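You operate a simulated robot arm through the tools that you are given. There is no shell and no other tool.

You are at the controls of a simulated robot arm. One attempt, no reset.

TASK
Brush the back pastry with sugar water, then press a patch of white sesame on its middle.
Fine: use the yellow brush and the wetted wooden peg; stand both back; the pastry stays in its slot. Set down upright: yellow brush, wooden peg. A coat counts when it lies all over at full strength: go over it till it gets no stronger.

Only the result counts: the job must be done as asked and must still hold three seconds after the hand-in. Knocking over, shifting, dropping, spilling or breaking anything else fails it.

THE ROBOT
A 6-joint arm with a three-finger gripper, fixed in place. Base frame: the origin is at the foot of the arm, x ahead of it, y to its left, z up. Units: m, degrees, N and s.
Its first joint turns from -166.0 to 166.0 degrees. Payload 4.89 kg.
The tool frame sits at the grasp point between the pads (the TCP): z along the fingers, y along the line on which they close. The tips reach 0.03 m beyond it. Largest opening 0.164 m; the body of the gripper starts 0.125 m behind the TCP.
Orientation is told as [roll, pitch, yaw] about the base's x, y, z axes, in that order, counted from this pose: with the fingers straight down and closing along the base's y, the tool's x points along the base's -x, its y along +y and its z along -z.

THE INTERFACE
- The arm moves only by the tool play_rows. Its argument "commands" is a list of rows, each an object (a shift or turn left out is 0, a gripper value left out holds the last) with "rotation": the turn, a rotation vector about the tool's x, y, z in degrees, a list of three; "delta_pos": the shift along the tool's x, y, z in m, a list of three; "fingers": the gripper command, from -1 (fully open) to 1 (shut), values between in proportion. In form: [{"rotation": [ax, ay, az], "delta_pos": [dx, dy, dz], "fingers": fingers}, ...]. A call has 1 to 20 rows; each row shifts and turns the commanded pose from where the row before left it, along the tool's axes as they then stand. Rows are played at 5 a second. More than 0.05 m and 8.6 degrees between two rows, or a gripper value outside its range, and nothing of the call is played. Where a pose cannot be reached the arm comes as near as it can. A force on the tool above 40 N (or 10 N above the force at the start of the call, whichever is more), or a blocked arm, ends the call early, and 0.2 s more pass. Each finger travels about 0.108 m/s and halts on what it meets, pressing with about 42 N; the grip force reading is that of the motor and also rises with nothing between the fingers. The clock runs only during rows and for 0.2 s after the last one: add rows that do not move to give the fingers time. The reply holds the time, the measured pose of the TCP, the force on the tool along the base axes, the opening and the grip force, in the units named above and with some noise, with the torque about the TCP (base axes, N m) and any sound that the robot's microphone picked up.
- Cameras (640 x 400 px; columns grow to the right, rows downward): "scene" is fixed at [0.0405, -0.497, 1.4787]; the picture's right is [0.90, -0.43, 0.00], its down [-0.15, -0.30, -0.94] and it looks along [0.41, 0.85, -0.33] (base axes); focal length 345 px, centre (320, 200). "wrist" rides on the gripper at [0.076, -0.002, -0.152] in the tool frame; the picture's right is [0.02, 1.00, 0.00], its down [-0.88, 0.02, -0.47] and it looks along [-0.47, 0.01, 0.88] (tool axes); focal length 247 px, centre (320, 200).
- capture(camera): a new picture of that camera. No time passes.
- lift_body(by): slides the trunk up (or, below 0, down) by that many m; the arm rides with it, the base frame stays. It gives what a move gives, with no picture.
- pixel_to_xyz(camera, pixels): for up to 12 pixels [column, row] of the newest picture of that camera ("zoom" is the newest enlarged one), the place [x, y, z] in the base frame of the surface seen there, good to about 0.002 m, but the place of the scene camera against the robot may be out by one fixed shift of up to 0.012 m in any direction. No time passes.
- close_up(camera, box): a new picture of the part [left, top, right, bottom] of that camera's present view, enlarged. No time passes.
- hand_in(): hands the job in; it is judged then, once.

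Open the gripper and draw the arm clear of the work before you hand the job in, unless the task says otherwise.

The tools are called after ">>>" as name(argument=value, ...) on one line, values as JSON. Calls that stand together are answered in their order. play_rows: Moves the arm, as the interface text tells. Its arguments: {"type":"object","properties":{"commands":{"type":"array","items":{"type":"object","properties":{"rotation":{"type":"array","items":{"type":"number"}},"delta_pos":{"type":"array","items":{"type":"number"}},"fingers":{"type":"number"}}}}},"required":["commands"]} The other tools are called the same way: lift_body (by) slides the trunk up or down; capture (camera) takes a picture; pixel_to_xyz (camera, pixels) gives the place of the surface under pixels of a picture; close_up (camera, box) takes an enlarged picture of a part of a camera's view; hand_in () hands the job in.

At the start:

```text
t: 0.0
position: [0.2919, 0.4686, 1.1415]
tcp_rot: [0.0, 0.0, 0.0]
wrist_force: [0.1, -0.3, 0.8]
wrist_torque: [0.01, 0.01, 0.02]
grip_width: 0.1641
finger_force: 0.1
trunk travel left (down, up): [-0.175, 0.215]
```

scene: 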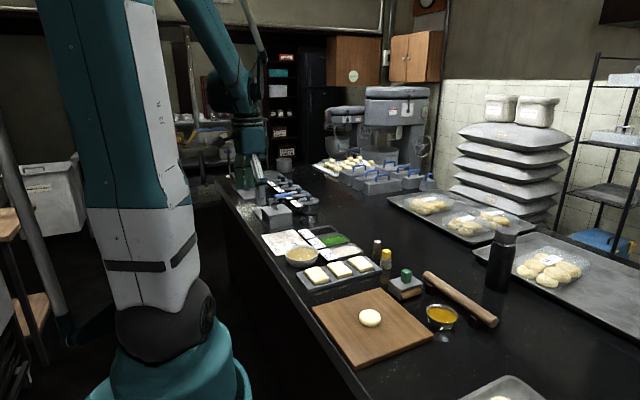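
wrist: 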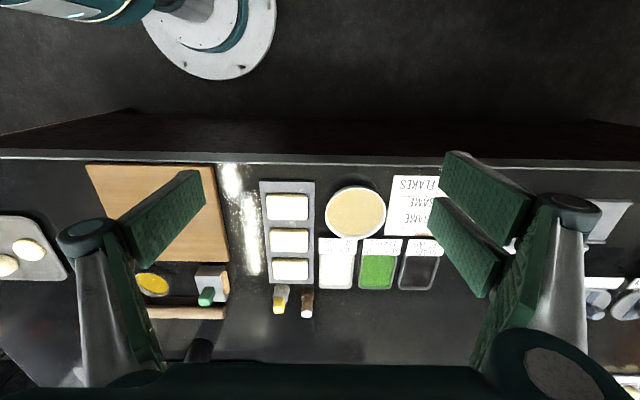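

I'll start by enlarging the work area in both cameras, to identify pastries, brushes, peg and trays.

>>> close_up(camera="scene", box=[240, 210, 480, 360])

>>> close_up(camera="wrist", box=[140, 150, 460, 350])

```text
2.67 times, centred on (360, 285) of scene
```

zoom: 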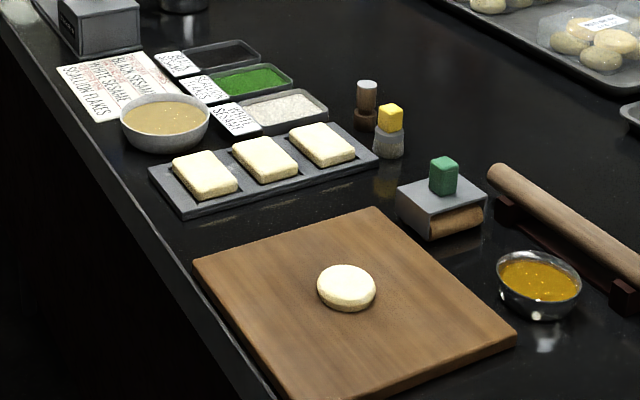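

```text
2.00 times, centred on (300, 250) of wrist
```

zoom: 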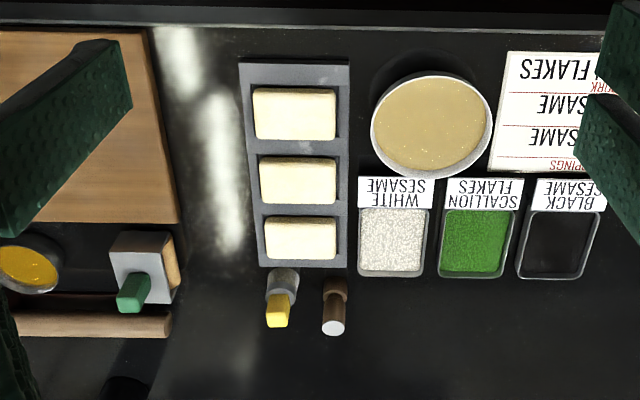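

Let me read the label card and the small tools more closely, and measure where things lie.

>>> close_up(camera="scene", box=[255, 220, 335, 270])

>>> close_up(camera="scene", box=[350, 230, 430, 310])

>>> close_up(camera="wrist", box=[240, 170, 460, 320])

>>> pixel_to_xyz(camera="wrist", pixels=[[287, 207], [291, 240], [291, 268], [355, 212], [336, 270], [279, 306], [306, 309], [280, 290], [307, 293], [154, 282], [262, 300], [278, 223]])

```text
8.00 times, centred on (295, 245) of scene
```

zoom: 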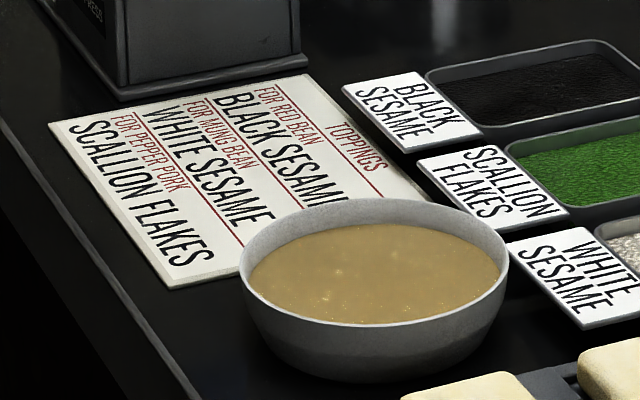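

```text
5.00 times, centred on (390, 270) of scene
```

zoom: 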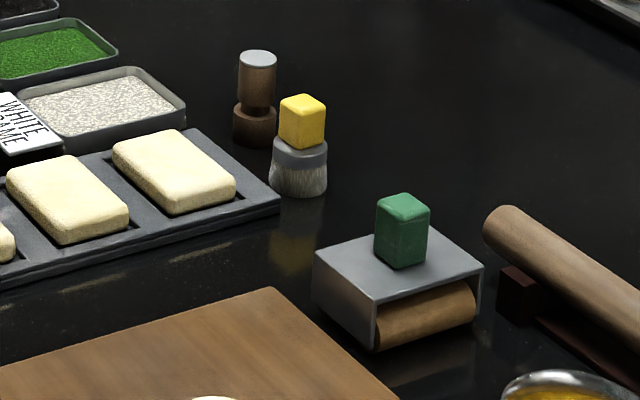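

```text
2.67 times, centred on (350, 245) of wrist
```

zoom: 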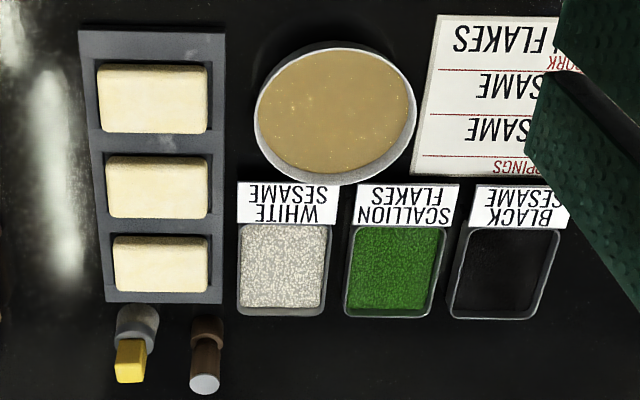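

```text
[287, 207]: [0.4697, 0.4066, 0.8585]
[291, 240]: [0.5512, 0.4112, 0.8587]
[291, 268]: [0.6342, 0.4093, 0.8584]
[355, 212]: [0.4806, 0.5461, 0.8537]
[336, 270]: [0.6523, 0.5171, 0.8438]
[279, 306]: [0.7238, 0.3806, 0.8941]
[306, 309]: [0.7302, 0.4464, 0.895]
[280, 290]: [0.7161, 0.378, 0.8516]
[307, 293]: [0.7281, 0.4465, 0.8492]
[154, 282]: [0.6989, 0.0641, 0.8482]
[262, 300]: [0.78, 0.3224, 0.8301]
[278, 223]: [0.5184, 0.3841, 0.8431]
```

The back pastry (largest x) is at about (0.634, 0.409), the white-sesame tray at (0.652, 0.517), the yellow brush at (0.72, 0.38) and the peg at (0.73, 0.446), with the tan bowl at (0.48, 0.546). I'll move over the tools for a closer wrist view.

>>> play_rows(commands=[{"delta_pos": [-0.03, -0.005, 0.0], "fingers": -1}, {"delta_pos": [-0.035, -0.006, 0.015]}, {"delta_pos": [-0.035, -0.006, 0.015]}, {"delta_pos": [-0.035, -0.006, 0.015]}, {"delta_pos": [-0.035, -0.006, 0.015]}, {"delta_pos": [-0.035, -0.006, 0.015]}, {"delta_pos": [-0.035, -0.006, 0.015]}, {"delta_pos": [-0.035, -0.006, 0.015]}, {"delta_pos": [-0.035, -0.006, 0.015]}, {"delta_pos": [-0.03, -0.005, 0.015]}, {"delta_pos": [-0.02, 0, 0.01]}, {}])

>>> capture(camera="wrist")

>>> capture(camera="scene")

```text
t: 2.6
position: [0.6548, 0.4089, 0.9967]
tcp_rot: [0.0, 0.0, 0.0]
wrist_force: [0.0, 1.0, 0.0]
wrist_torque: [-0.01, 0.07, 0.01]
grip_width: 0.1638
finger_force: 0.1
trunk travel left (down, up): [-0.175, 0.215]
```

```text
taken
```

wrist: 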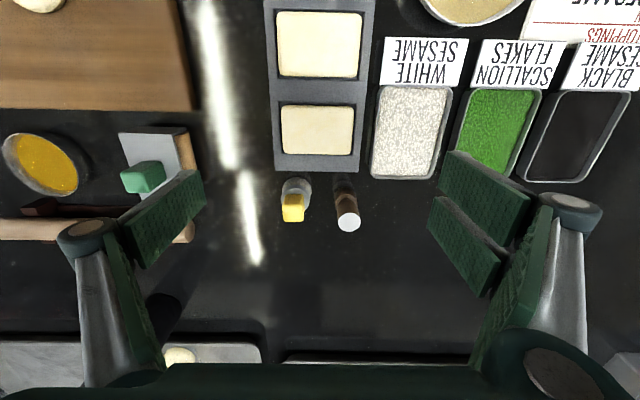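

```text
taken
```

scene: 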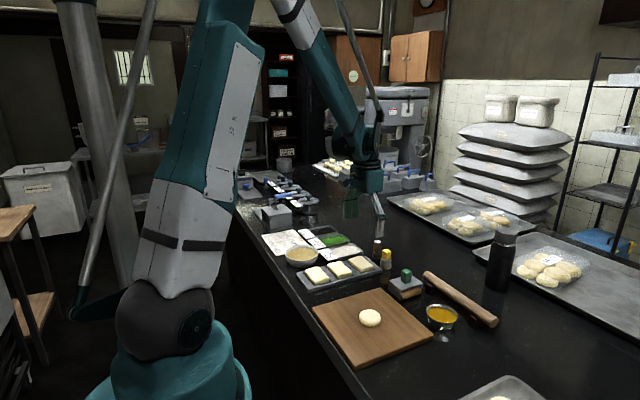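

The wrist view shows the brush at (293,205) and the peg at (347,212). Zooming in and measuring their details.

>>> close_up(camera="wrist", box=[260, 160, 380, 240])

>>> pixel_to_xyz(camera="zoom", pixels=[[175, 215], [177, 265], [195, 140], [470, 325], [460, 250], [440, 130], [165, 240], [120, 100], [300, 300], [480, 290], [500, 240], [150, 190]])

>>> pixel_to_xyz(camera="wrist", pixels=[[282, 129], [352, 129], [317, 105], [317, 155], [317, 129], [376, 130], [447, 130], [410, 90], [410, 177], [410, 130], [317, 45], [270, 170]])

```text
5.00 times, centred on (320, 200) of wrist
```

zoom: 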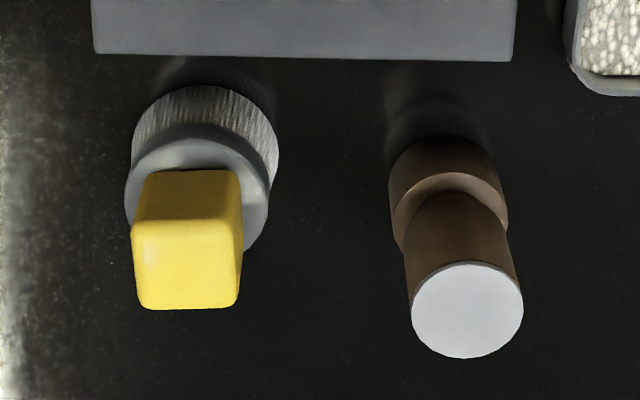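

```text
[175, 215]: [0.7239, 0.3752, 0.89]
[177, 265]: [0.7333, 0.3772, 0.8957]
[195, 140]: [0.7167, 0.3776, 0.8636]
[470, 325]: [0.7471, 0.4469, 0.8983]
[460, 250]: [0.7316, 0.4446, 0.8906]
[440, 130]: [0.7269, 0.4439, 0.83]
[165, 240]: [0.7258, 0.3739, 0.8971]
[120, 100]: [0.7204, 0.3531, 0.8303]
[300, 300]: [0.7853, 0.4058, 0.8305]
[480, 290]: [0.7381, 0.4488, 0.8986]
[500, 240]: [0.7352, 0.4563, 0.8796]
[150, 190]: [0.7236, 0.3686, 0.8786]
```

```text
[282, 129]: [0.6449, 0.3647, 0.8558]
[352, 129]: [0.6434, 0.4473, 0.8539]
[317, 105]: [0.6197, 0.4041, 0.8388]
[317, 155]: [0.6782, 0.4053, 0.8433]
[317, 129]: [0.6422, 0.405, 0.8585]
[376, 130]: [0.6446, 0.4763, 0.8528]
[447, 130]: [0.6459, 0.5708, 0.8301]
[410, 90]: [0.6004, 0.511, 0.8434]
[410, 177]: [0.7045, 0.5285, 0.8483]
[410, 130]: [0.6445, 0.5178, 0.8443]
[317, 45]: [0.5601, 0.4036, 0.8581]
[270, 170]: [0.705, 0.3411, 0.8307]
```

Before choosing the liquid, I'll check both bowls (tan at about (300,255), orange at (441,316) in scene) and the rest of the counter for any other labels.

>>> close_up(camera="scene", box=[400, 270, 500, 340])

>>> close_up(camera="scene", box=[225, 165, 345, 240])

>>> close_up(camera="scene", box=[275, 230, 395, 305])

>>> close_up(camera="scene", box=[440, 220, 640, 345])

```text
5.71 times, centred on (450, 305) of scene
```

zoom: 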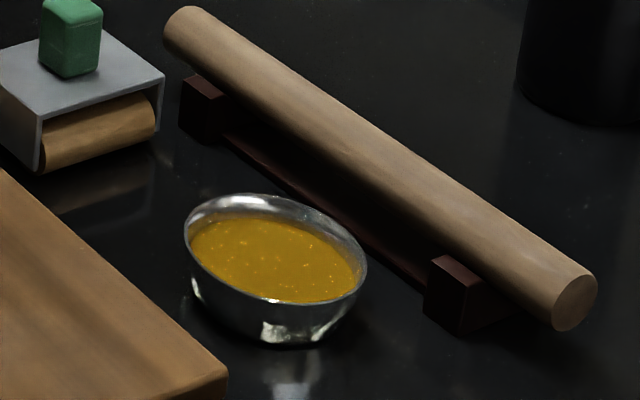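

```text
5.33 times, centred on (285, 202) of scene
```

zoom: 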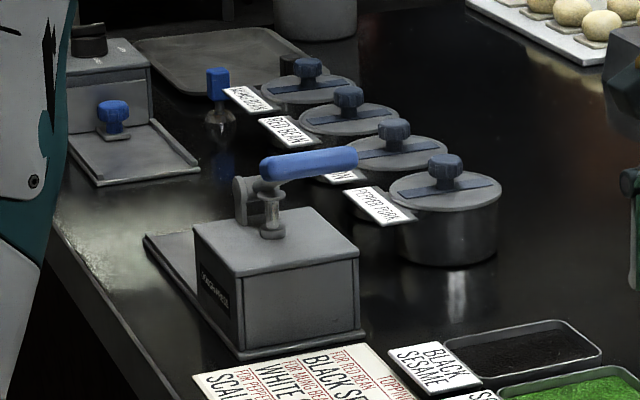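

```text
5.33 times, centred on (335, 268) of scene
```

zoom: 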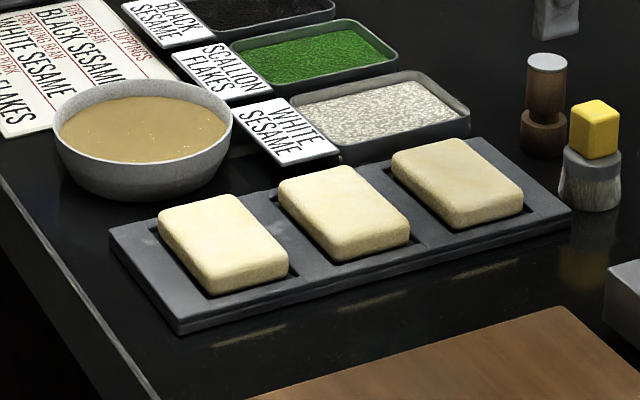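

```text
3.20 times, centred on (540, 282) of scene
```

zoom: 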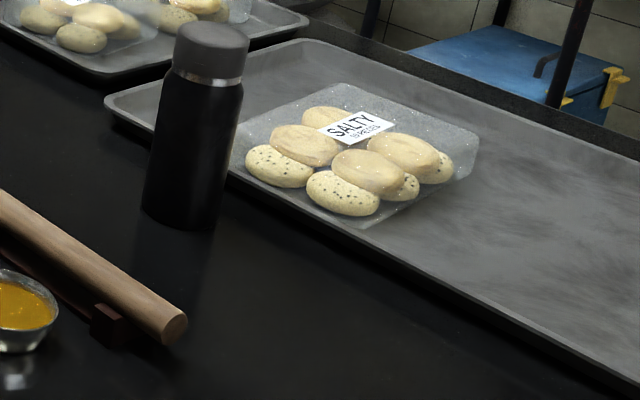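

The tan bowl by the pastries is the sugar water (the orange one by the board is egg wash). I'll now measure brush and peg handle edges more exactly in an enlarged wrist view.

>>> close_up(camera="wrist", box=[260, 160, 380, 240])

>>> pixel_to_xyz(camera="zoom", pixels=[[140, 235], [235, 235], [145, 300], [232, 300], [187, 267], [418, 310], [516, 310], [467, 270], [467, 350], [467, 310], [187, 180], [187, 205]])

>>> pixel_to_xyz(camera="zoom", pixels=[[132, 180], [265, 180], [257, 220], [187, 160], [135, 130], [275, 145], [205, 95], [392, 190], [503, 190], [450, 140], [450, 180], [400, 230]])

```text
5.00 times, centred on (320, 200) of wrist
```

zoom: 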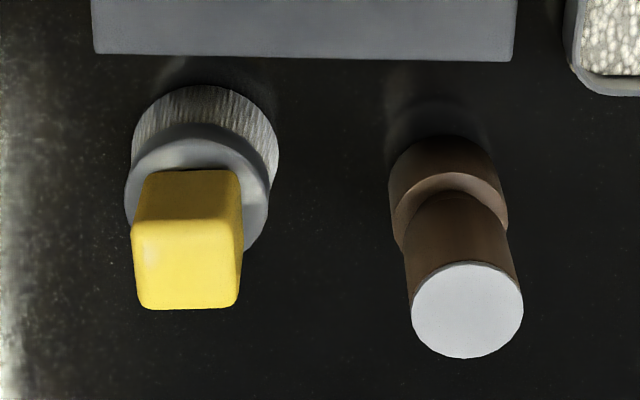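

```text
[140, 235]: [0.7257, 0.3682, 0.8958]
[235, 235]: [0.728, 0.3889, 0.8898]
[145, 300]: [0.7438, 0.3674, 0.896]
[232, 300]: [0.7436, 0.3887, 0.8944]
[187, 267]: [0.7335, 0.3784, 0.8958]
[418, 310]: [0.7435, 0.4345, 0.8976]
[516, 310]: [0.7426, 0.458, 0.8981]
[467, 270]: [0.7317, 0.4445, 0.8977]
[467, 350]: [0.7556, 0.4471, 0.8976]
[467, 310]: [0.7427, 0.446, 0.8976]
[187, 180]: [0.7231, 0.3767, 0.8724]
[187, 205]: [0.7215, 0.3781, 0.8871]
```

```text
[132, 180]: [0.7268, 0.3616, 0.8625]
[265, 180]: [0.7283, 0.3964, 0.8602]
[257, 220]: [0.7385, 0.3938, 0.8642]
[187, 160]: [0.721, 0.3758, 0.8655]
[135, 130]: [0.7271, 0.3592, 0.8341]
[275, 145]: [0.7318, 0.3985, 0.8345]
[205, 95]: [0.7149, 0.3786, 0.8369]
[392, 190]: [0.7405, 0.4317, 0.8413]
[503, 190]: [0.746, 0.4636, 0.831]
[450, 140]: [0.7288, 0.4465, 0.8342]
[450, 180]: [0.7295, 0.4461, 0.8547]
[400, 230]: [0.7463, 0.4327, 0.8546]
```

Brush handle: top centre (0.734, 0.378, 0.896), about 0.024 wide, ferrule top at z≈0.866; peg centre (0.743, 0.446, 0.898). I'll move above the brush with the fingers part-closed (0.05 opening) so they clear the peg.

>>> play_rows(commands=[{"delta_pos": [-0.03, -0.01, 0.0], "fingers": 0.39}, {"delta_pos": [-0.03, -0.01, 0.0]}, {"delta_pos": [-0.0192, -0.0105, 0.01]}, {"delta_pos": [0, 0, 0.015]}, {}, {}])

>>> capture(camera="wrist")

```text
t: 4.0
position: [0.7321, 0.377, 0.97]
tcp_rot: [0.0, 0.0, 0.0]
wrist_force: [-0.2, -1.0, 0.1]
wrist_torque: [0.0, 0.03, -0.01]
grip_width: 0.0502
finger_force: 0.1
trunk travel left (down, up): [-0.175, 0.215]
```

```text
taken
```

wrist: 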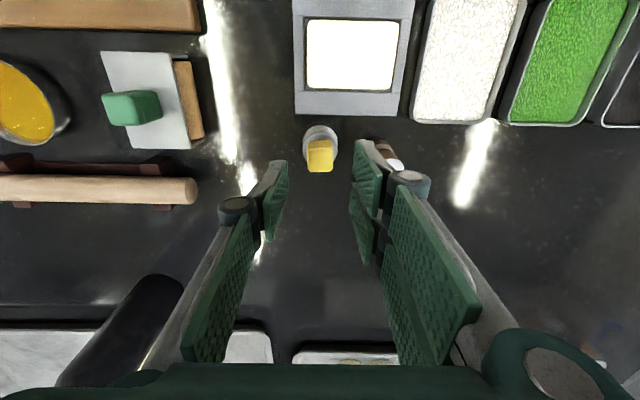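

The handle at (320,156) sits centred between the tips; fingers clear the peg by more than a centimetre. Descending to TCP z≈0.900 and closing.

>>> play_rows(commands=[{"delta_pos": [-0.001, 0.0008, 0.02]}, {"delta_pos": [0, 0, 0.02]}, {"delta_pos": [0, 0, 0.015]}, {"delta_pos": [0, 0, 0.015]}, {}])

>>> capture(camera="wrist")

>>> close_up(camera="scene", box=[340, 215, 430, 285])

```text
t: 5.2
position: [0.7339, 0.3795, 0.9006]
tcp_rot: [0.0, 0.0, 0.0]
wrist_force: [0.2, -0.3, -0.2]
wrist_torque: [-0.02, -0.01, -0.01]
grip_width: 0.0499
finger_force: 0.1
trunk travel left (down, up): [-0.175, 0.215]
```

```text
taken
```

wrist: 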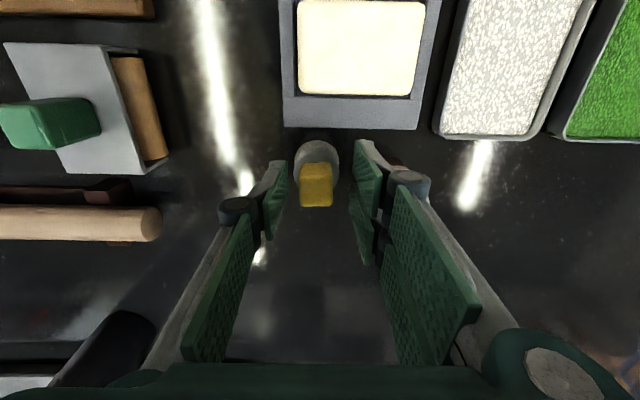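

```text
5.71 times, centred on (385, 250) of scene
```

zoom: 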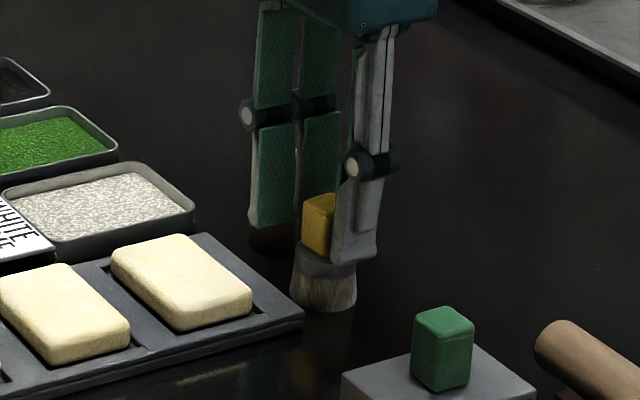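

The handle sits about 3 mm to the -y side (column 316 vs 320), so I'll nudge -y by 0.0025, then close gently and wait.

>>> play_rows(commands=[{"delta_pos": [0.001, -0.0025, 0]}, {"fingers": 0.6}, {"fingers": 0.7}, {"fingers": 1.0}, {}, {}, {}])

>>> capture(camera="wrist")

```text
t: 6.8
position: [0.7319, 0.3778, 0.8988]
tcp_rot: [0.0, -0.1, 0.0]
wrist_force: [1.0, -0.2, 0.0]
wrist_torque: [0.01, -0.03, -0.01]
grip_width: 0.0239
finger_force: 41.5
trunk travel left (down, up): [-0.175, 0.215]
```

```text
taken
```

wrist: 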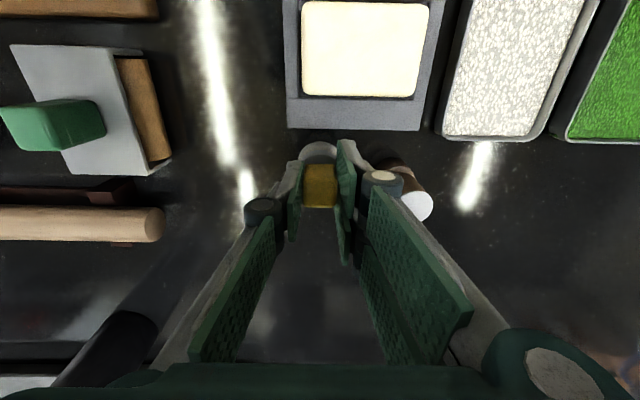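

The brush is gripped (width 0.024, 42 N). Lifting it straight up 0.10 m and carrying it over the tan bowl.

>>> play_rows(commands=[{"delta_pos": [0, 0, -0.01]}, {"delta_pos": [0, 0, -0.02]}, {"delta_pos": [0, 0, -0.03]}, {"delta_pos": [0, 0, -0.04]}, {"delta_pos": [0.0253, 0.0169, 0]}, {"delta_pos": [0.0316, 0.0211, 0]}, {"delta_pos": [0.0316, 0.0211, 0]}, {"delta_pos": [0.0316, 0.0211, 0]}, {"delta_pos": [0.0316, 0.0211, 0]}, {"delta_pos": [0.0316, 0.0211, 0]}, {"delta_pos": [0.0316, 0.0211, 0]}, {"delta_pos": [0.0253, 0.0169, 0]}, {"delta_pos": [0.0125, 0.0086, 0]}, {}])

>>> capture(camera="wrist")

>>> close_up(camera="scene", box=[240, 180, 420, 300])

```text
t: 9.8
position: [0.4791, 0.5482, 1.0013]
tcp_rot: [0.0, 0.0, 0.0]
wrist_force: [-1.1, -0.7, -0.4]
wrist_torque: [-0.01, -0.02, -0.03]
grip_width: 0.0238
finger_force: 42.1
trunk travel left (down, up): [-0.175, 0.215]
```

```text
taken
```

wrist: 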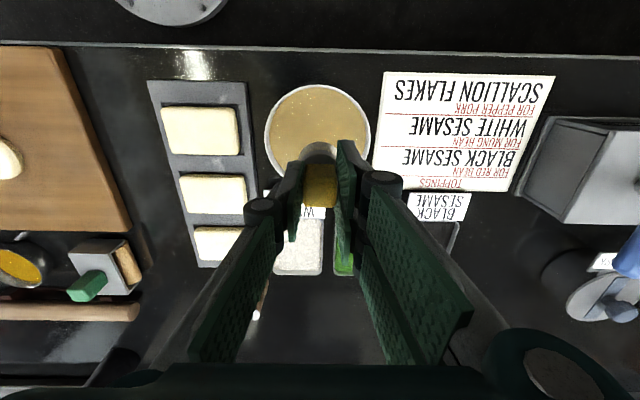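

```text
3.33 times, centred on (330, 240) of scene
```

zoom: 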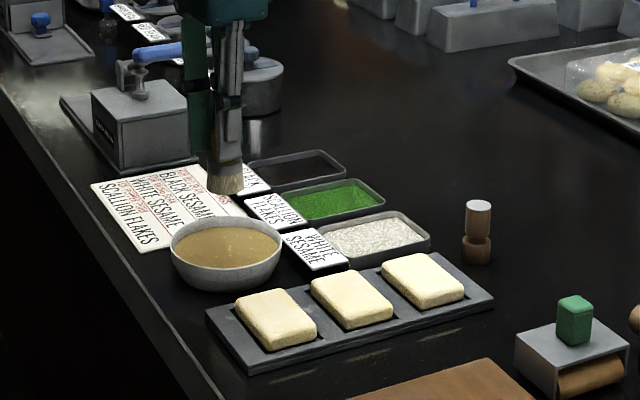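

Brush is held well above the bowl. Measuring the bowl's rim and liquid level, and the back pastry's edges, in this wrist picture.

>>> pixel_to_xyz(camera="wrist", pixels=[[265, 130], [370, 130], [318, 85], [275, 130], [360, 130], [318, 95], [318, 130], [285, 160], [355, 160], [300, 110], [345, 110], [318, 80]])

>>> close_up(camera="wrist", box=[240, 70, 400, 200])

```text
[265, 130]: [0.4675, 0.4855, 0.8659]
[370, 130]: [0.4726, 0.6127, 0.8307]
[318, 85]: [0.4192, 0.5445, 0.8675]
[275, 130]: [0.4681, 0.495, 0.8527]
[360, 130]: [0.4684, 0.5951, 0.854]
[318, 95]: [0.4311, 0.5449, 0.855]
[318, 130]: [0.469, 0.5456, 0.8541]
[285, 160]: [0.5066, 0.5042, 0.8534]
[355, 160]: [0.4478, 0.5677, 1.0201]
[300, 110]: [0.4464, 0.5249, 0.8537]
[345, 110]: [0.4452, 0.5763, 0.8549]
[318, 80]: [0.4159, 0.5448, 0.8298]
```

```text
3.08 times, centred on (320, 135) of wrist
```

zoom: 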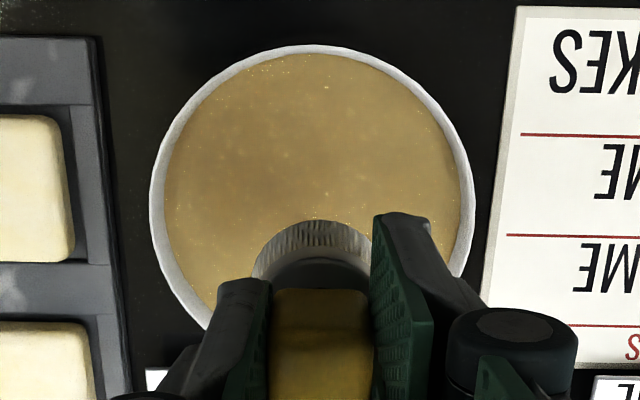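

Bowl centre ≈ (0.480, 0.546), rim z 0.867, liquid z 0.854. Brush bottom is now at about 0.930; I dip it 0.084 down to ~0.846 (8 mm deep), hold, and raise.

>>> play_rows(commands=[{"delta_pos": [0, 0, 0.03]}, {"delta_pos": [0, 0, 0.03]}, {"delta_pos": [0, 0, 0.014]}, {"delta_pos": [0, 0, 0.01]}, {}, {"delta_pos": [0.005, 0, 0]}, {"delta_pos": [-0.01, 0, 0]}, {"delta_pos": [0.005, 0, 0]}, {}])

>>> close_up(camera="scene", box=[260, 220, 340, 280])

```text
t: 11.8
position: [0.4794, 0.5466, 0.9183]
tcp_rot: [-0.1, 0.0, 0.0]
wrist_force: [7.4, -0.4, 27.7]
wrist_torque: [-0.1, -0.38, 0.03]
grip_width: 0.024
finger_force: 41.8
trunk travel left (down, up): [-0.175, 0.215]
```

```text
6.67 times, centred on (300, 250) of scene
```

zoom: 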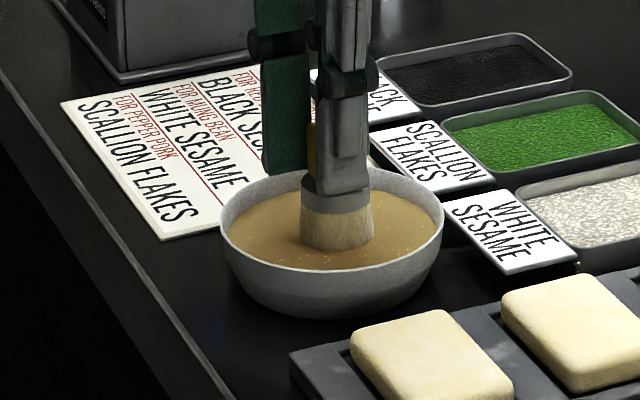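

The force reads 28 N up: the bristles bottomed out on the bowl floor. I lift straight up now, gently, and hold above the bowl so drips fall back.

>>> play_rows(commands=[{"delta_pos": [0, 0, -0.003]}, {"delta_pos": [0, 0, -0.003]}, {}])

>>> play_rows(commands=[{"delta_pos": [0, 0, -0.01]}, {"delta_pos": [0, 0, -0.015]}, {"delta_pos": [0, 0, -0.02]}, {"delta_pos": [0, 0, -0.01]}, {}, {}, {}, {}, {}])

>>> close_up(camera="scene", box=[260, 200, 360, 280])

>>> capture(camera="wrist")

```text
t: 12.6
position: [0.4799, 0.5467, 0.9234]
tcp_rot: [0.0, -0.1, 0.0]
wrist_force: [-0.1, 0.9, -0.3]
wrist_torque: [-0.01, 0.02, -0.02]
grip_width: 0.0238
finger_force: 42.1
trunk travel left (down, up): [-0.175, 0.215]
```

```text
t: 14.6
position: [0.4791, 0.549, 0.9785]
tcp_rot: [0.0, -0.1, 0.0]
wrist_force: [-0.3, 0.7, -0.5]
wrist_torque: [0.0, -0.01, 0.0]
grip_width: 0.024
finger_force: 41.6
trunk travel left (down, up): [-0.175, 0.215]
```

```text
5.00 times, centred on (310, 240) of scene
```

zoom: 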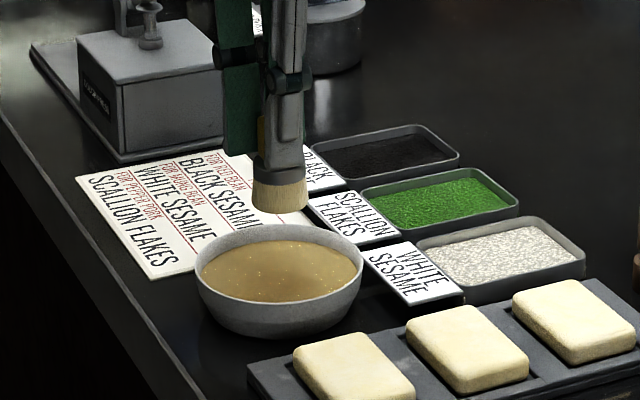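

```text
taken
```

wrist: 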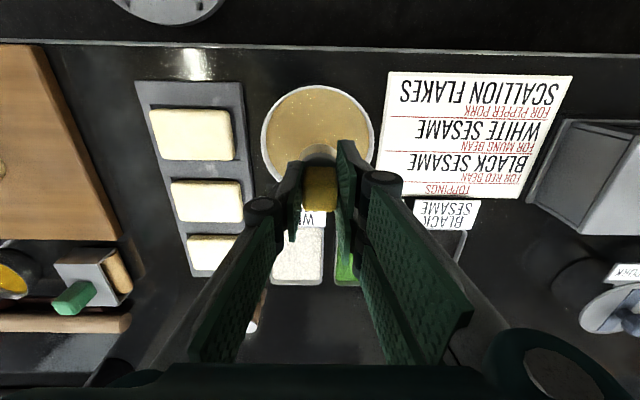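

Bristles now look wet. I'll measure the back pastry's outline in the scene camera and calibrate that camera's shift against the wrist camera using the front pastry/tray visible in both.

>>> close_up(camera="scene", box=[295, 245, 385, 301])

>>> close_up(camera="wrist", box=[130, 70, 260, 290])

```text
7.11 times, centred on (340, 273) of scene
```

zoom: 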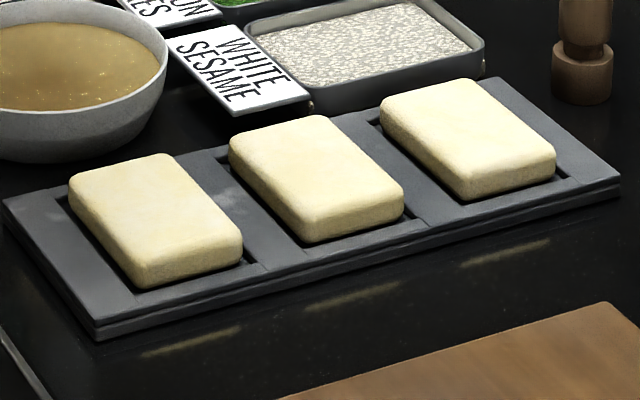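

```text
1.82 times, centred on (195, 180) of wrist
```

zoom: 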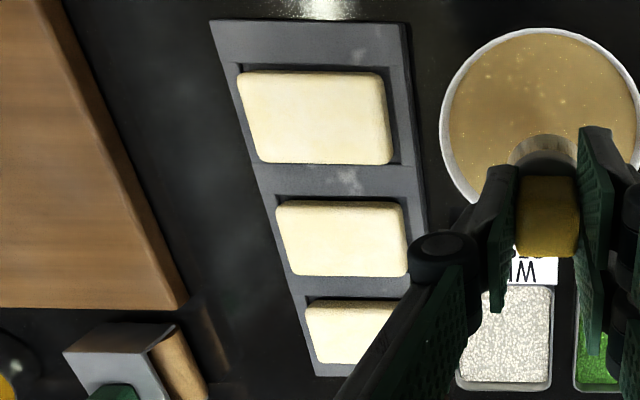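

Measuring edge points of the pastries in the wrist zoom just taken.

>>> pixel_to_xyz(camera="zoom", pixels=[[250, 110], [385, 130], [310, 78], [320, 158], [310, 320], [345, 305], [345, 358], [390, 312], [360, 330], [285, 240], [402, 240], [345, 206]])

>>> close_up(camera="scene", box=[295, 245, 385, 301])

>>> pixel_to_xyz(camera="zoom", pixels=[[385, 105], [475, 82], [552, 155], [468, 178], [430, 92], [515, 115], [510, 165], [425, 140], [468, 130], [155, 215], [75, 185], [235, 240]])

```text
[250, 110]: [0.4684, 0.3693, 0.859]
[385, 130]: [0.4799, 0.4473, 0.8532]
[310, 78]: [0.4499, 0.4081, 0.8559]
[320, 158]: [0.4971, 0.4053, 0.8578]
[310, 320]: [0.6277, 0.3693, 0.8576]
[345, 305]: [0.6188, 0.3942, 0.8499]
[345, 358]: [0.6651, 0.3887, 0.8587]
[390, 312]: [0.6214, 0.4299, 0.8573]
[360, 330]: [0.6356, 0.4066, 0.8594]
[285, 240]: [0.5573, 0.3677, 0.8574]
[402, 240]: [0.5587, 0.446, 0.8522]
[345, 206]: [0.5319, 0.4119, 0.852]
```

```text
7.11 times, centred on (340, 273) of scene
```

zoom: 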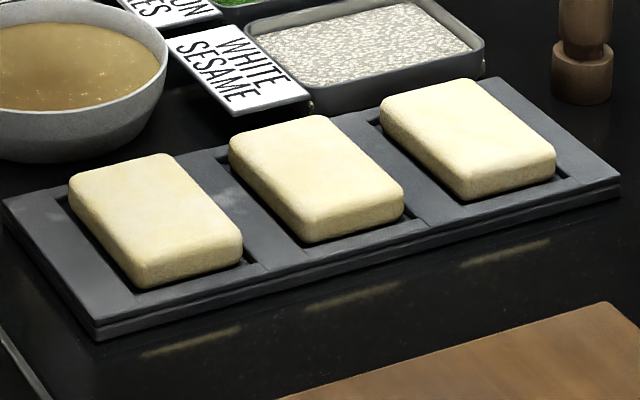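

```text
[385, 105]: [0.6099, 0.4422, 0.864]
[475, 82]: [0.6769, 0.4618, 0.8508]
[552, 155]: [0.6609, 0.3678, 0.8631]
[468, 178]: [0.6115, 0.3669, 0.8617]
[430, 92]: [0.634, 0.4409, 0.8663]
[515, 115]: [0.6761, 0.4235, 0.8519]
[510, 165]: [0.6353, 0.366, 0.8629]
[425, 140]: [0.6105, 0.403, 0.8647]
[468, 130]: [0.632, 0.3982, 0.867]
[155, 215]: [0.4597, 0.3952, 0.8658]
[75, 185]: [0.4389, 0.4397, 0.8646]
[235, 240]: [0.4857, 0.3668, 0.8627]
```

Back pastry: centre ≈ (0.642, 0.406), about 0.052 (x) × 0.086 (y), top z≈0.8587. Carrying the brush over its centre and lowering to just above the surface.

>>> play_rows(commands=[{"delta_pos": [-0.0171, -0.0133, 0]}, {"delta_pos": [-0.0271, -0.0233, 0]}, {"delta_pos": [-0.0271, -0.0233, 0]}, {"delta_pos": [-0.0271, -0.0233, 0]}, {"delta_pos": [-0.0271, -0.0233, 0]}, {"delta_pos": [-0.02, -0.018, 0]}, {"delta_pos": [-0.017, -0.0152, 0]}, {"delta_pos": [0, 0, 0.02]}, {"delta_pos": [0, 0, 0.02]}, {"delta_pos": [0, 0, 0.003]}, {}])

>>> close_up(camera="scene", box=[310, 220, 410, 290])

>>> capture(camera="wrist")

```text
t: 17.0
position: [0.6416, 0.4069, 0.9347]
tcp_rot: [0.0, 0.0, 0.0]
wrist_force: [0.6, 0.2, -0.9]
wrist_torque: [-0.02, 0.02, -0.01]
grip_width: 0.0239
finger_force: 41.9
trunk travel left (down, up): [-0.175, 0.215]
```

```text
5.71 times, centred on (360, 255) of scene
```

zoom: 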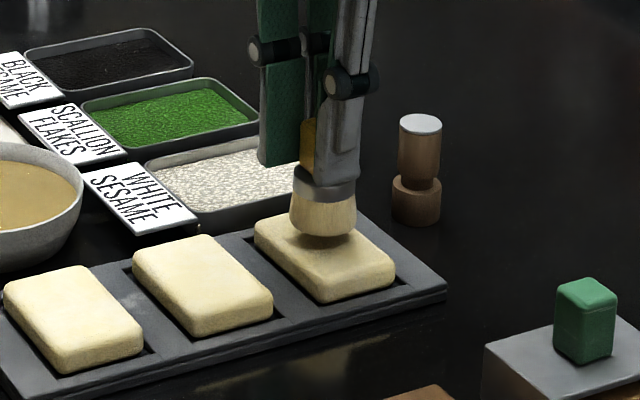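

```text
taken
```

wrist: 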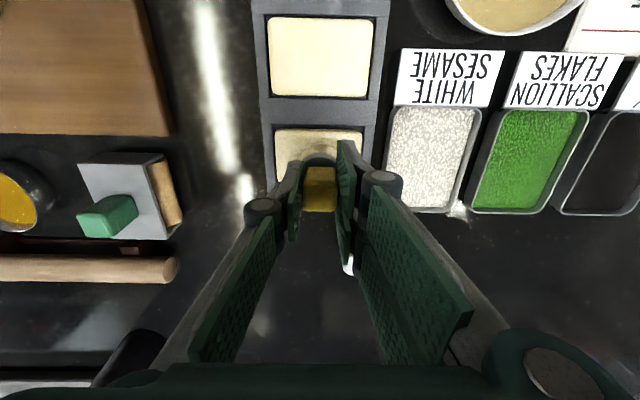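

The brush hovers over the pastry with no contact (force ~0). I'll enlarge further to check the gap and centring before touching.

>>> close_up(camera="scene", box=[345, 240, 385, 275])

>>> close_up(camera="wrist", box=[250, 110, 390, 220])

```text
11.43 times, centred on (365, 258) of scene
```

zoom: 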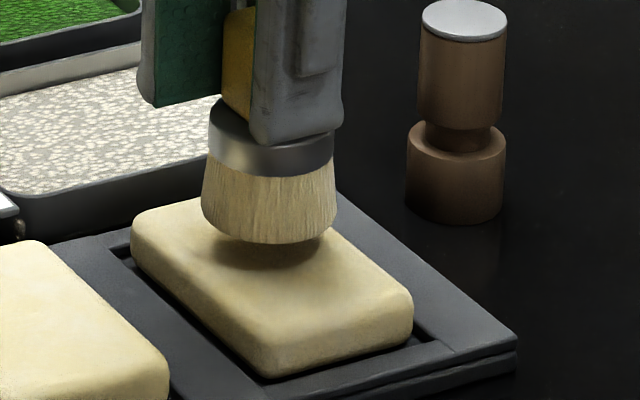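

```text
3.64 times, centred on (320, 165) of wrist
```

zoom: 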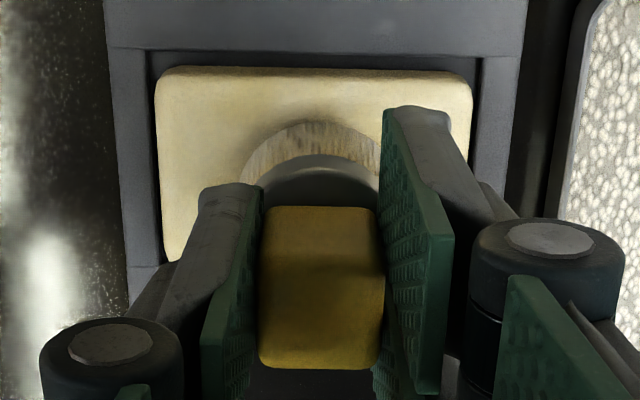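

Brush is centred over the pastry (cols 155–473, brush at 315). Lowering in 1–2 mm steps while watching the force.

>>> play_rows(commands=[{"delta_pos": [0, 0, 0.002]}, {"delta_pos": [0, 0, 0.001]}, {}])

>>> play_rows(commands=[{"delta_pos": [0, 0, 0.001]}, {}])

>>> play_rows(commands=[{"delta_pos": [0, 0, 0.001]}, {}])

>>> play_rows(commands=[{"delta_pos": [0, 0, 0.001]}, {}])

```text
t: 17.8
position: [0.6413, 0.4071, 0.9329]
tcp_rot: [0.0, 0.0, 0.0]
wrist_force: [-0.3, 0.1, -1.2]
wrist_torque: [0.0, 0.0, -0.03]
grip_width: 0.024
finger_force: 42.2
trunk travel left (down, up): [-0.175, 0.215]
```

```text
t: 18.4
position: [0.6416, 0.4082, 0.9306]
tcp_rot: [0.1, 0.0, 0.0]
wrist_force: [0.9, 0.4, -0.4]
wrist_torque: [0.0, -0.02, -0.01]
grip_width: 0.0241
finger_force: 41.9
trunk travel left (down, up): [-0.175, 0.215]
```

```text
t: 19.0
position: [0.6423, 0.4076, 0.9306]
tcp_rot: [0.0, 0.0, 0.1]
wrist_force: [0.0, 0.1, -0.5]
wrist_torque: [0.0, -0.01, 0.01]
grip_width: 0.0239
finger_force: 42.0
trunk travel left (down, up): [-0.175, 0.215]
```

```text
t: 19.6
position: [0.642, 0.4078, 0.9294]
tcp_rot: [0.0, 0.0, -0.1]
wrist_force: [-0.2, 0.5, -0.4]
wrist_torque: [0.01, 0.02, 0.04]
grip_width: 0.0242
finger_force: 41.7
trunk travel left (down, up): [-0.175, 0.215]
```

Still no contact force at TCP z≈0.929. Continuing down in 1 mm steps.

>>> play_rows(commands=[{"delta_pos": [0, 0, 0.001]}, {}])

>>> play_rows(commands=[{"delta_pos": [0, 0, 0.001]}, {}])

>>> close_up(camera="scene", box=[345, 240, 385, 275])

```text
t: 20.2
position: [0.642, 0.4079, 0.9277]
tcp_rot: [-0.1, -0.1, 0.0]
wrist_force: [0.3, 0.1, -0.7]
wrist_torque: [0.0, -0.01, -0.02]
grip_width: 0.0238
finger_force: 41.5
trunk travel left (down, up): [-0.175, 0.215]
```

```text
t: 20.8
position: [0.6413, 0.4087, 0.9275]
tcp_rot: [0.0, -0.1, 0.0]
wrist_force: [-0.2, 0.2, -0.5]
wrist_torque: [-0.03, 0.0, 0.0]
grip_width: 0.0239
finger_force: 42.1
trunk travel left (down, up): [-0.175, 0.215]
```

```text
11.43 times, centred on (365, 258) of scene
```

zoom: 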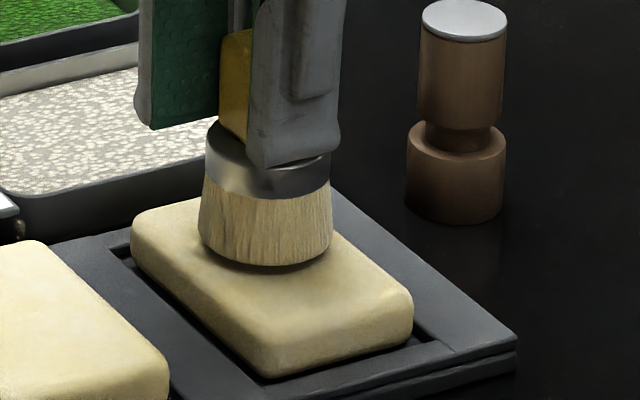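

It looks nearly touching now. One more millimetre at a time.

>>> play_rows(commands=[{"delta_pos": [0, 0, 0.001]}, {}])

>>> play_rows(commands=[{"delta_pos": [0, 0, 0.001]}, {}])

>>> close_up(camera="scene", box=[345, 240, 385, 275])

```text
t: 21.4
position: [0.6415, 0.4083, 0.9269]
tcp_rot: [0.0, 0.0, 0.1]
wrist_force: [0.8, -0.2, -0.4]
wrist_torque: [0.02, 0.04, 0.0]
grip_width: 0.0241
finger_force: 41.8
trunk travel left (down, up): [-0.175, 0.215]
```

```text
t: 22.0
position: [0.6418, 0.407, 0.9256]
tcp_rot: [0.1, 0.1, 0.0]
wrist_force: [-0.1, 0.1, 0.5]
wrist_torque: [0.02, 0.01, 0.01]
grip_width: 0.024
finger_force: 42.3
trunk travel left (down, up): [-0.175, 0.215]
```

```text
11.43 times, centred on (365, 258) of scene
```

zoom: 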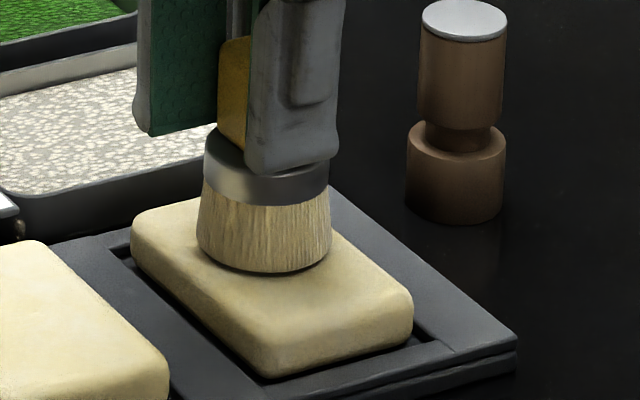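

Force still ~0 (brush slid up a few mm in the grip when it met the bowl floor). Continue lowering.

>>> play_rows(commands=[{"delta_pos": [0, 0, 0.001]}, {}])

>>> play_rows(commands=[{"delta_pos": [0, 0, 0.001]}, {}])

>>> close_up(camera="scene", box=[345, 240, 385, 275])

```text
t: 22.6
position: [0.6418, 0.4076, 0.924]
tcp_rot: [0.0, -0.1, 0.0]
wrist_force: [-0.6, 0.3, -0.6]
wrist_torque: [0.03, 0.01, -0.02]
grip_width: 0.0238
finger_force: 41.9
trunk travel left (down, up): [-0.175, 0.215]
```

```text
t: 23.2
position: [0.6421, 0.4075, 0.9236]
tcp_rot: [0.1, 0.0, 0.0]
wrist_force: [0.8, -0.1, -1.0]
wrist_torque: [-0.03, -0.02, -0.02]
grip_width: 0.0239
finger_force: 41.6
trunk travel left (down, up): [-0.175, 0.215]
```

```text
11.43 times, centred on (365, 258) of scene
```

zoom: 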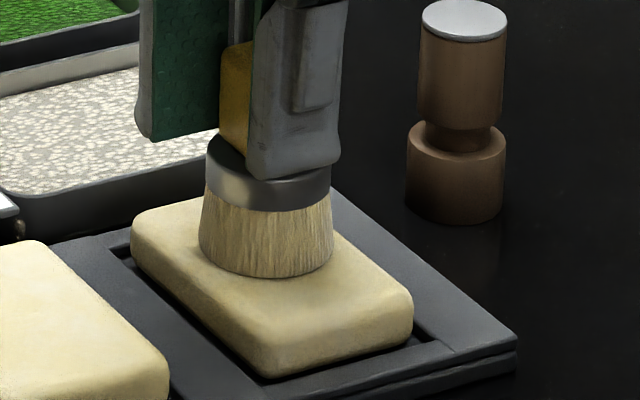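

Force is still near zero at TCP z≈0.923; I'll query the depth along the bristle bottom edge and the pastry just in front of it to find the true gap.

>>> pixel_to_xyz(camera="zoom", pixels=[[266, 250], [266, 262], [266, 270], [266, 274], [266, 279], [266, 284], [266, 292], [266, 310], [220, 265], [310, 262], [330, 300], [170, 220]])

```text
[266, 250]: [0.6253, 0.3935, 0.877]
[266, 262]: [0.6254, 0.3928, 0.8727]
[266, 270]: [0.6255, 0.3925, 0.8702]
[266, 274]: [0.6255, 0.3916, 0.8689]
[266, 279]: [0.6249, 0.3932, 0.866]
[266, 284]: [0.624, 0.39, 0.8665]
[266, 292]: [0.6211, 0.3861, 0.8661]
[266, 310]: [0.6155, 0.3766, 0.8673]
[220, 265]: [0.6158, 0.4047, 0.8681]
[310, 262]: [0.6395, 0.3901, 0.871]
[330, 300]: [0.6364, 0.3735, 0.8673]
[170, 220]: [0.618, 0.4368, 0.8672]
```

Bristle bottom and pastry top are now level (both ~0.867 in the scene frame), so contact is right here. One or two more millimetres.

>>> play_rows(commands=[{"delta_pos": [0, 0, 0.001]}, {}, {}])

>>> play_rows(commands=[{"delta_pos": [0, 0, 0.001]}, {}, {}])

>>> close_up(camera="scene", box=[345, 240, 385, 275])

```text
t: 24.0
position: [0.6414, 0.4069, 0.9234]
tcp_rot: [0.0, 0.0, 0.1]
wrist_force: [1.9, 0.2, 16.2]
wrist_torque: [0.03, -0.1, -0.02]
grip_width: 0.0238
finger_force: 41.6
trunk travel left (down, up): [-0.175, 0.215]
```

```text
t: 24.8
position: [0.6412, 0.4072, 0.9211]
tcp_rot: [0.0, -0.1, 0.0]
wrist_force: [-0.5, 0.3, 32.6]
wrist_torque: [0.06, 0.06, 0.02]
grip_width: 0.0241
finger_force: 41.9
trunk travel left (down, up): [-0.175, 0.215]
```

```text
11.43 times, centred on (365, 258) of scene
```

zoom: 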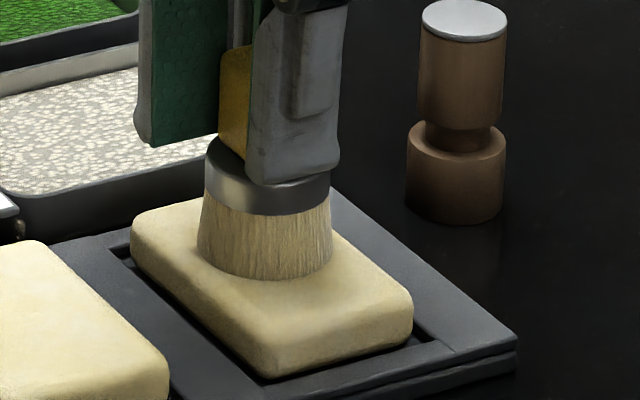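

Contact found: ~16 N per mm, now 33 N, which is more than needed. I ease up 1.4 mm to a light press and stroke along the pastry's length in three lanes (x −12, 0, +12 mm).

>>> play_rows(commands=[{"delta_pos": [0, 0, -0.0014]}, {"delta_pos": [0, 0.015, 0]}, {"delta_pos": [0, 0.015, 0]}, {"delta_pos": [0, -0.015, 0]}, {"delta_pos": [0, -0.015, 0]}, {"delta_pos": [0, -0.015, 0]}, {"delta_pos": [0, -0.015, 0]}, {"delta_pos": [0.012, 0, 0]}, {"delta_pos": [0, 0.015, 0]}, {"delta_pos": [0, 0.015, 0]}, {"delta_pos": [0, 0.015, 0]}, {"delta_pos": [0, 0.015, 0]}, {}])

>>> close_up(camera="scene", box=[345, 240, 385, 275])

>>> close_up(camera="wrist", box=[250, 100, 390, 210])

```text
t: 27.6
position: [0.6285, 0.4373, 0.922]
tcp_rot: [0.0, 0.0, 0.0]
wrist_force: [1.1, -3.8, 14.8]
wrist_torque: [-0.11, -0.18, -0.03]
grip_width: 0.0241
finger_force: 42.1
trunk travel left (down, up): [-0.175, 0.215]
```

```text
11.43 times, centred on (365, 258) of scene
```

zoom: 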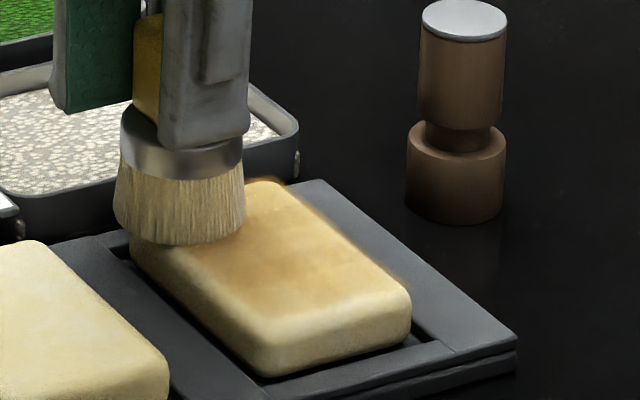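

```text
3.64 times, centred on (320, 155) of wrist
```

zoom: 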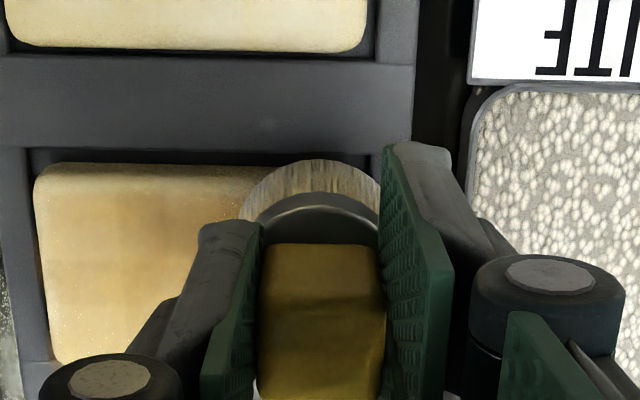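

Brushing works: the strokes leave a golden coat, paler near the near (low-x) edge and the -y end. Continuing with the far lane, then wider lanes to cover edges and ends.

>>> play_rows(commands=[{"delta_pos": [-0.012, 0, 0]}, {"delta_pos": [-0.012, 0, 0]}, {"delta_pos": [0, -0.015, 0]}, {"delta_pos": [0, -0.015, 0]}, {"delta_pos": [0, -0.015, 0]}, {"delta_pos": [0, -0.02, 0]}, {"delta_pos": [0.014, 0, 0]}, {"delta_pos": [0.014, 0, 0]}, {"delta_pos": [0, 0.02, 0]}, {"delta_pos": [0, 0.015, 0]}, {"delta_pos": [0, 0.015, 0]}, {"delta_pos": [0, 0.02, 0]}, {"delta_pos": [-0.012, 0, 0]}, {"delta_pos": [-0.014, 0, 0]}, {"delta_pos": [0, -0.018, 0]}, {"delta_pos": [0, -0.018, 0]}, {"delta_pos": [0, -0.018, 0]}, {"delta_pos": [0, -0.018, 0]}, {}])

>>> close_up(camera="scene", box=[345, 240, 385, 275])

>>> close_up(camera="wrist", box=[250, 100, 390, 210])

```text
t: 31.6
position: [0.6522, 0.3703, 0.9229]
tcp_rot: [0.0, 0.1, 0.0]
wrist_force: [0.3, 1.0, -0.2]
wrist_torque: [-0.02, 0.01, -0.03]
grip_width: 0.0239
finger_force: 42.1
trunk travel left (down, up): [-0.175, 0.215]
```

```text
11.43 times, centred on (365, 258) of scene
```

zoom: 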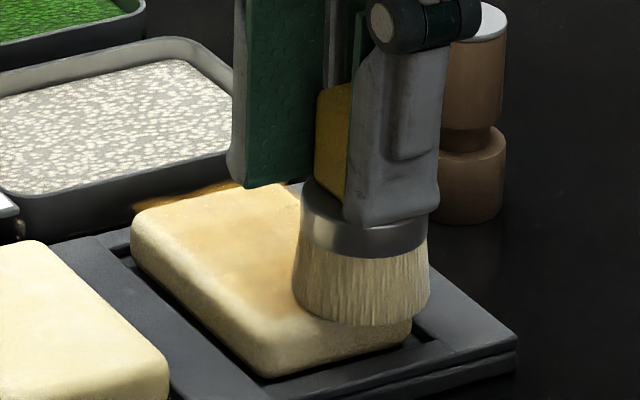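

```text
3.64 times, centred on (320, 155) of wrist
```

zoom: 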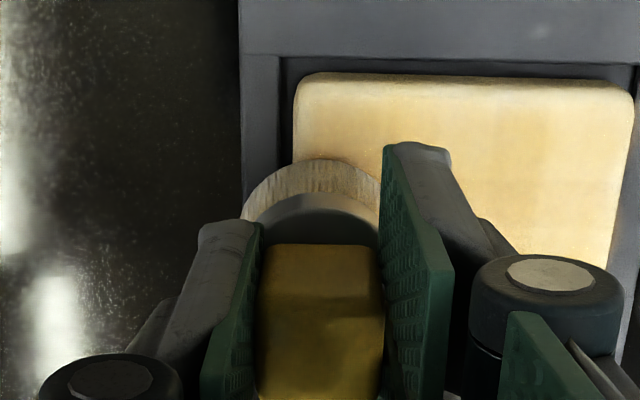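

At this -y end the contact was lost (force ~0). Let me lift off and move aside a little to see the whole coat.

>>> play_rows(commands=[{"delta_pos": [0, 0, -0.03]}, {"delta_pos": [0, 0, -0.03]}, {"delta_pos": [0.03, 0, -0.02]}, {"delta_pos": [0.04, 0, 0]}, {}])

>>> close_up(camera="scene", box=[335, 240, 395, 290])

>>> capture(camera="wrist")

```text
t: 32.8
position: [0.5837, 0.3709, 1.0027]
tcp_rot: [0.0, 0.0, 0.0]
wrist_force: [-0.6, -0.6, -0.2]
wrist_torque: [0.09, -0.07, -0.02]
grip_width: 0.0239
finger_force: 41.8
trunk travel left (down, up): [-0.175, 0.215]
```

```text
8.00 times, centred on (365, 265) of scene
```

zoom: 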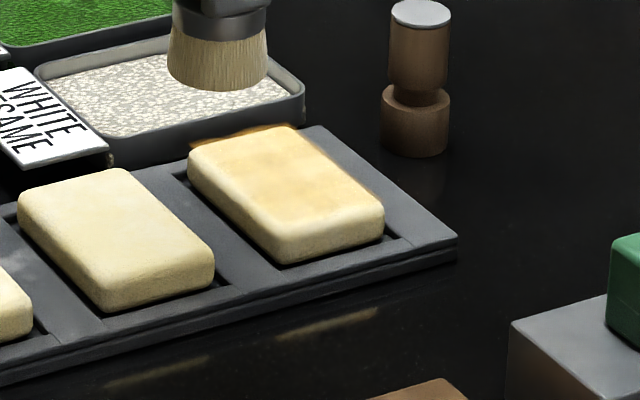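

```text
taken
```

wrist: 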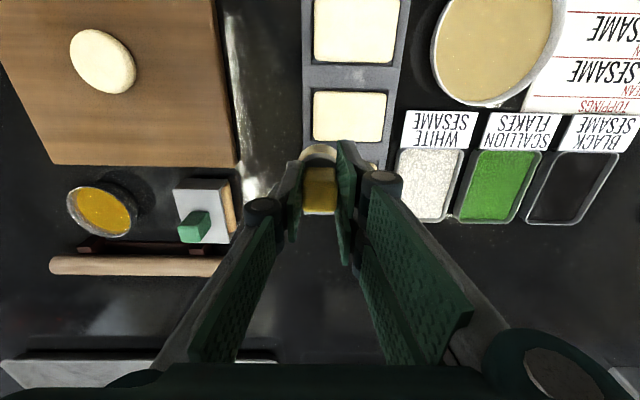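

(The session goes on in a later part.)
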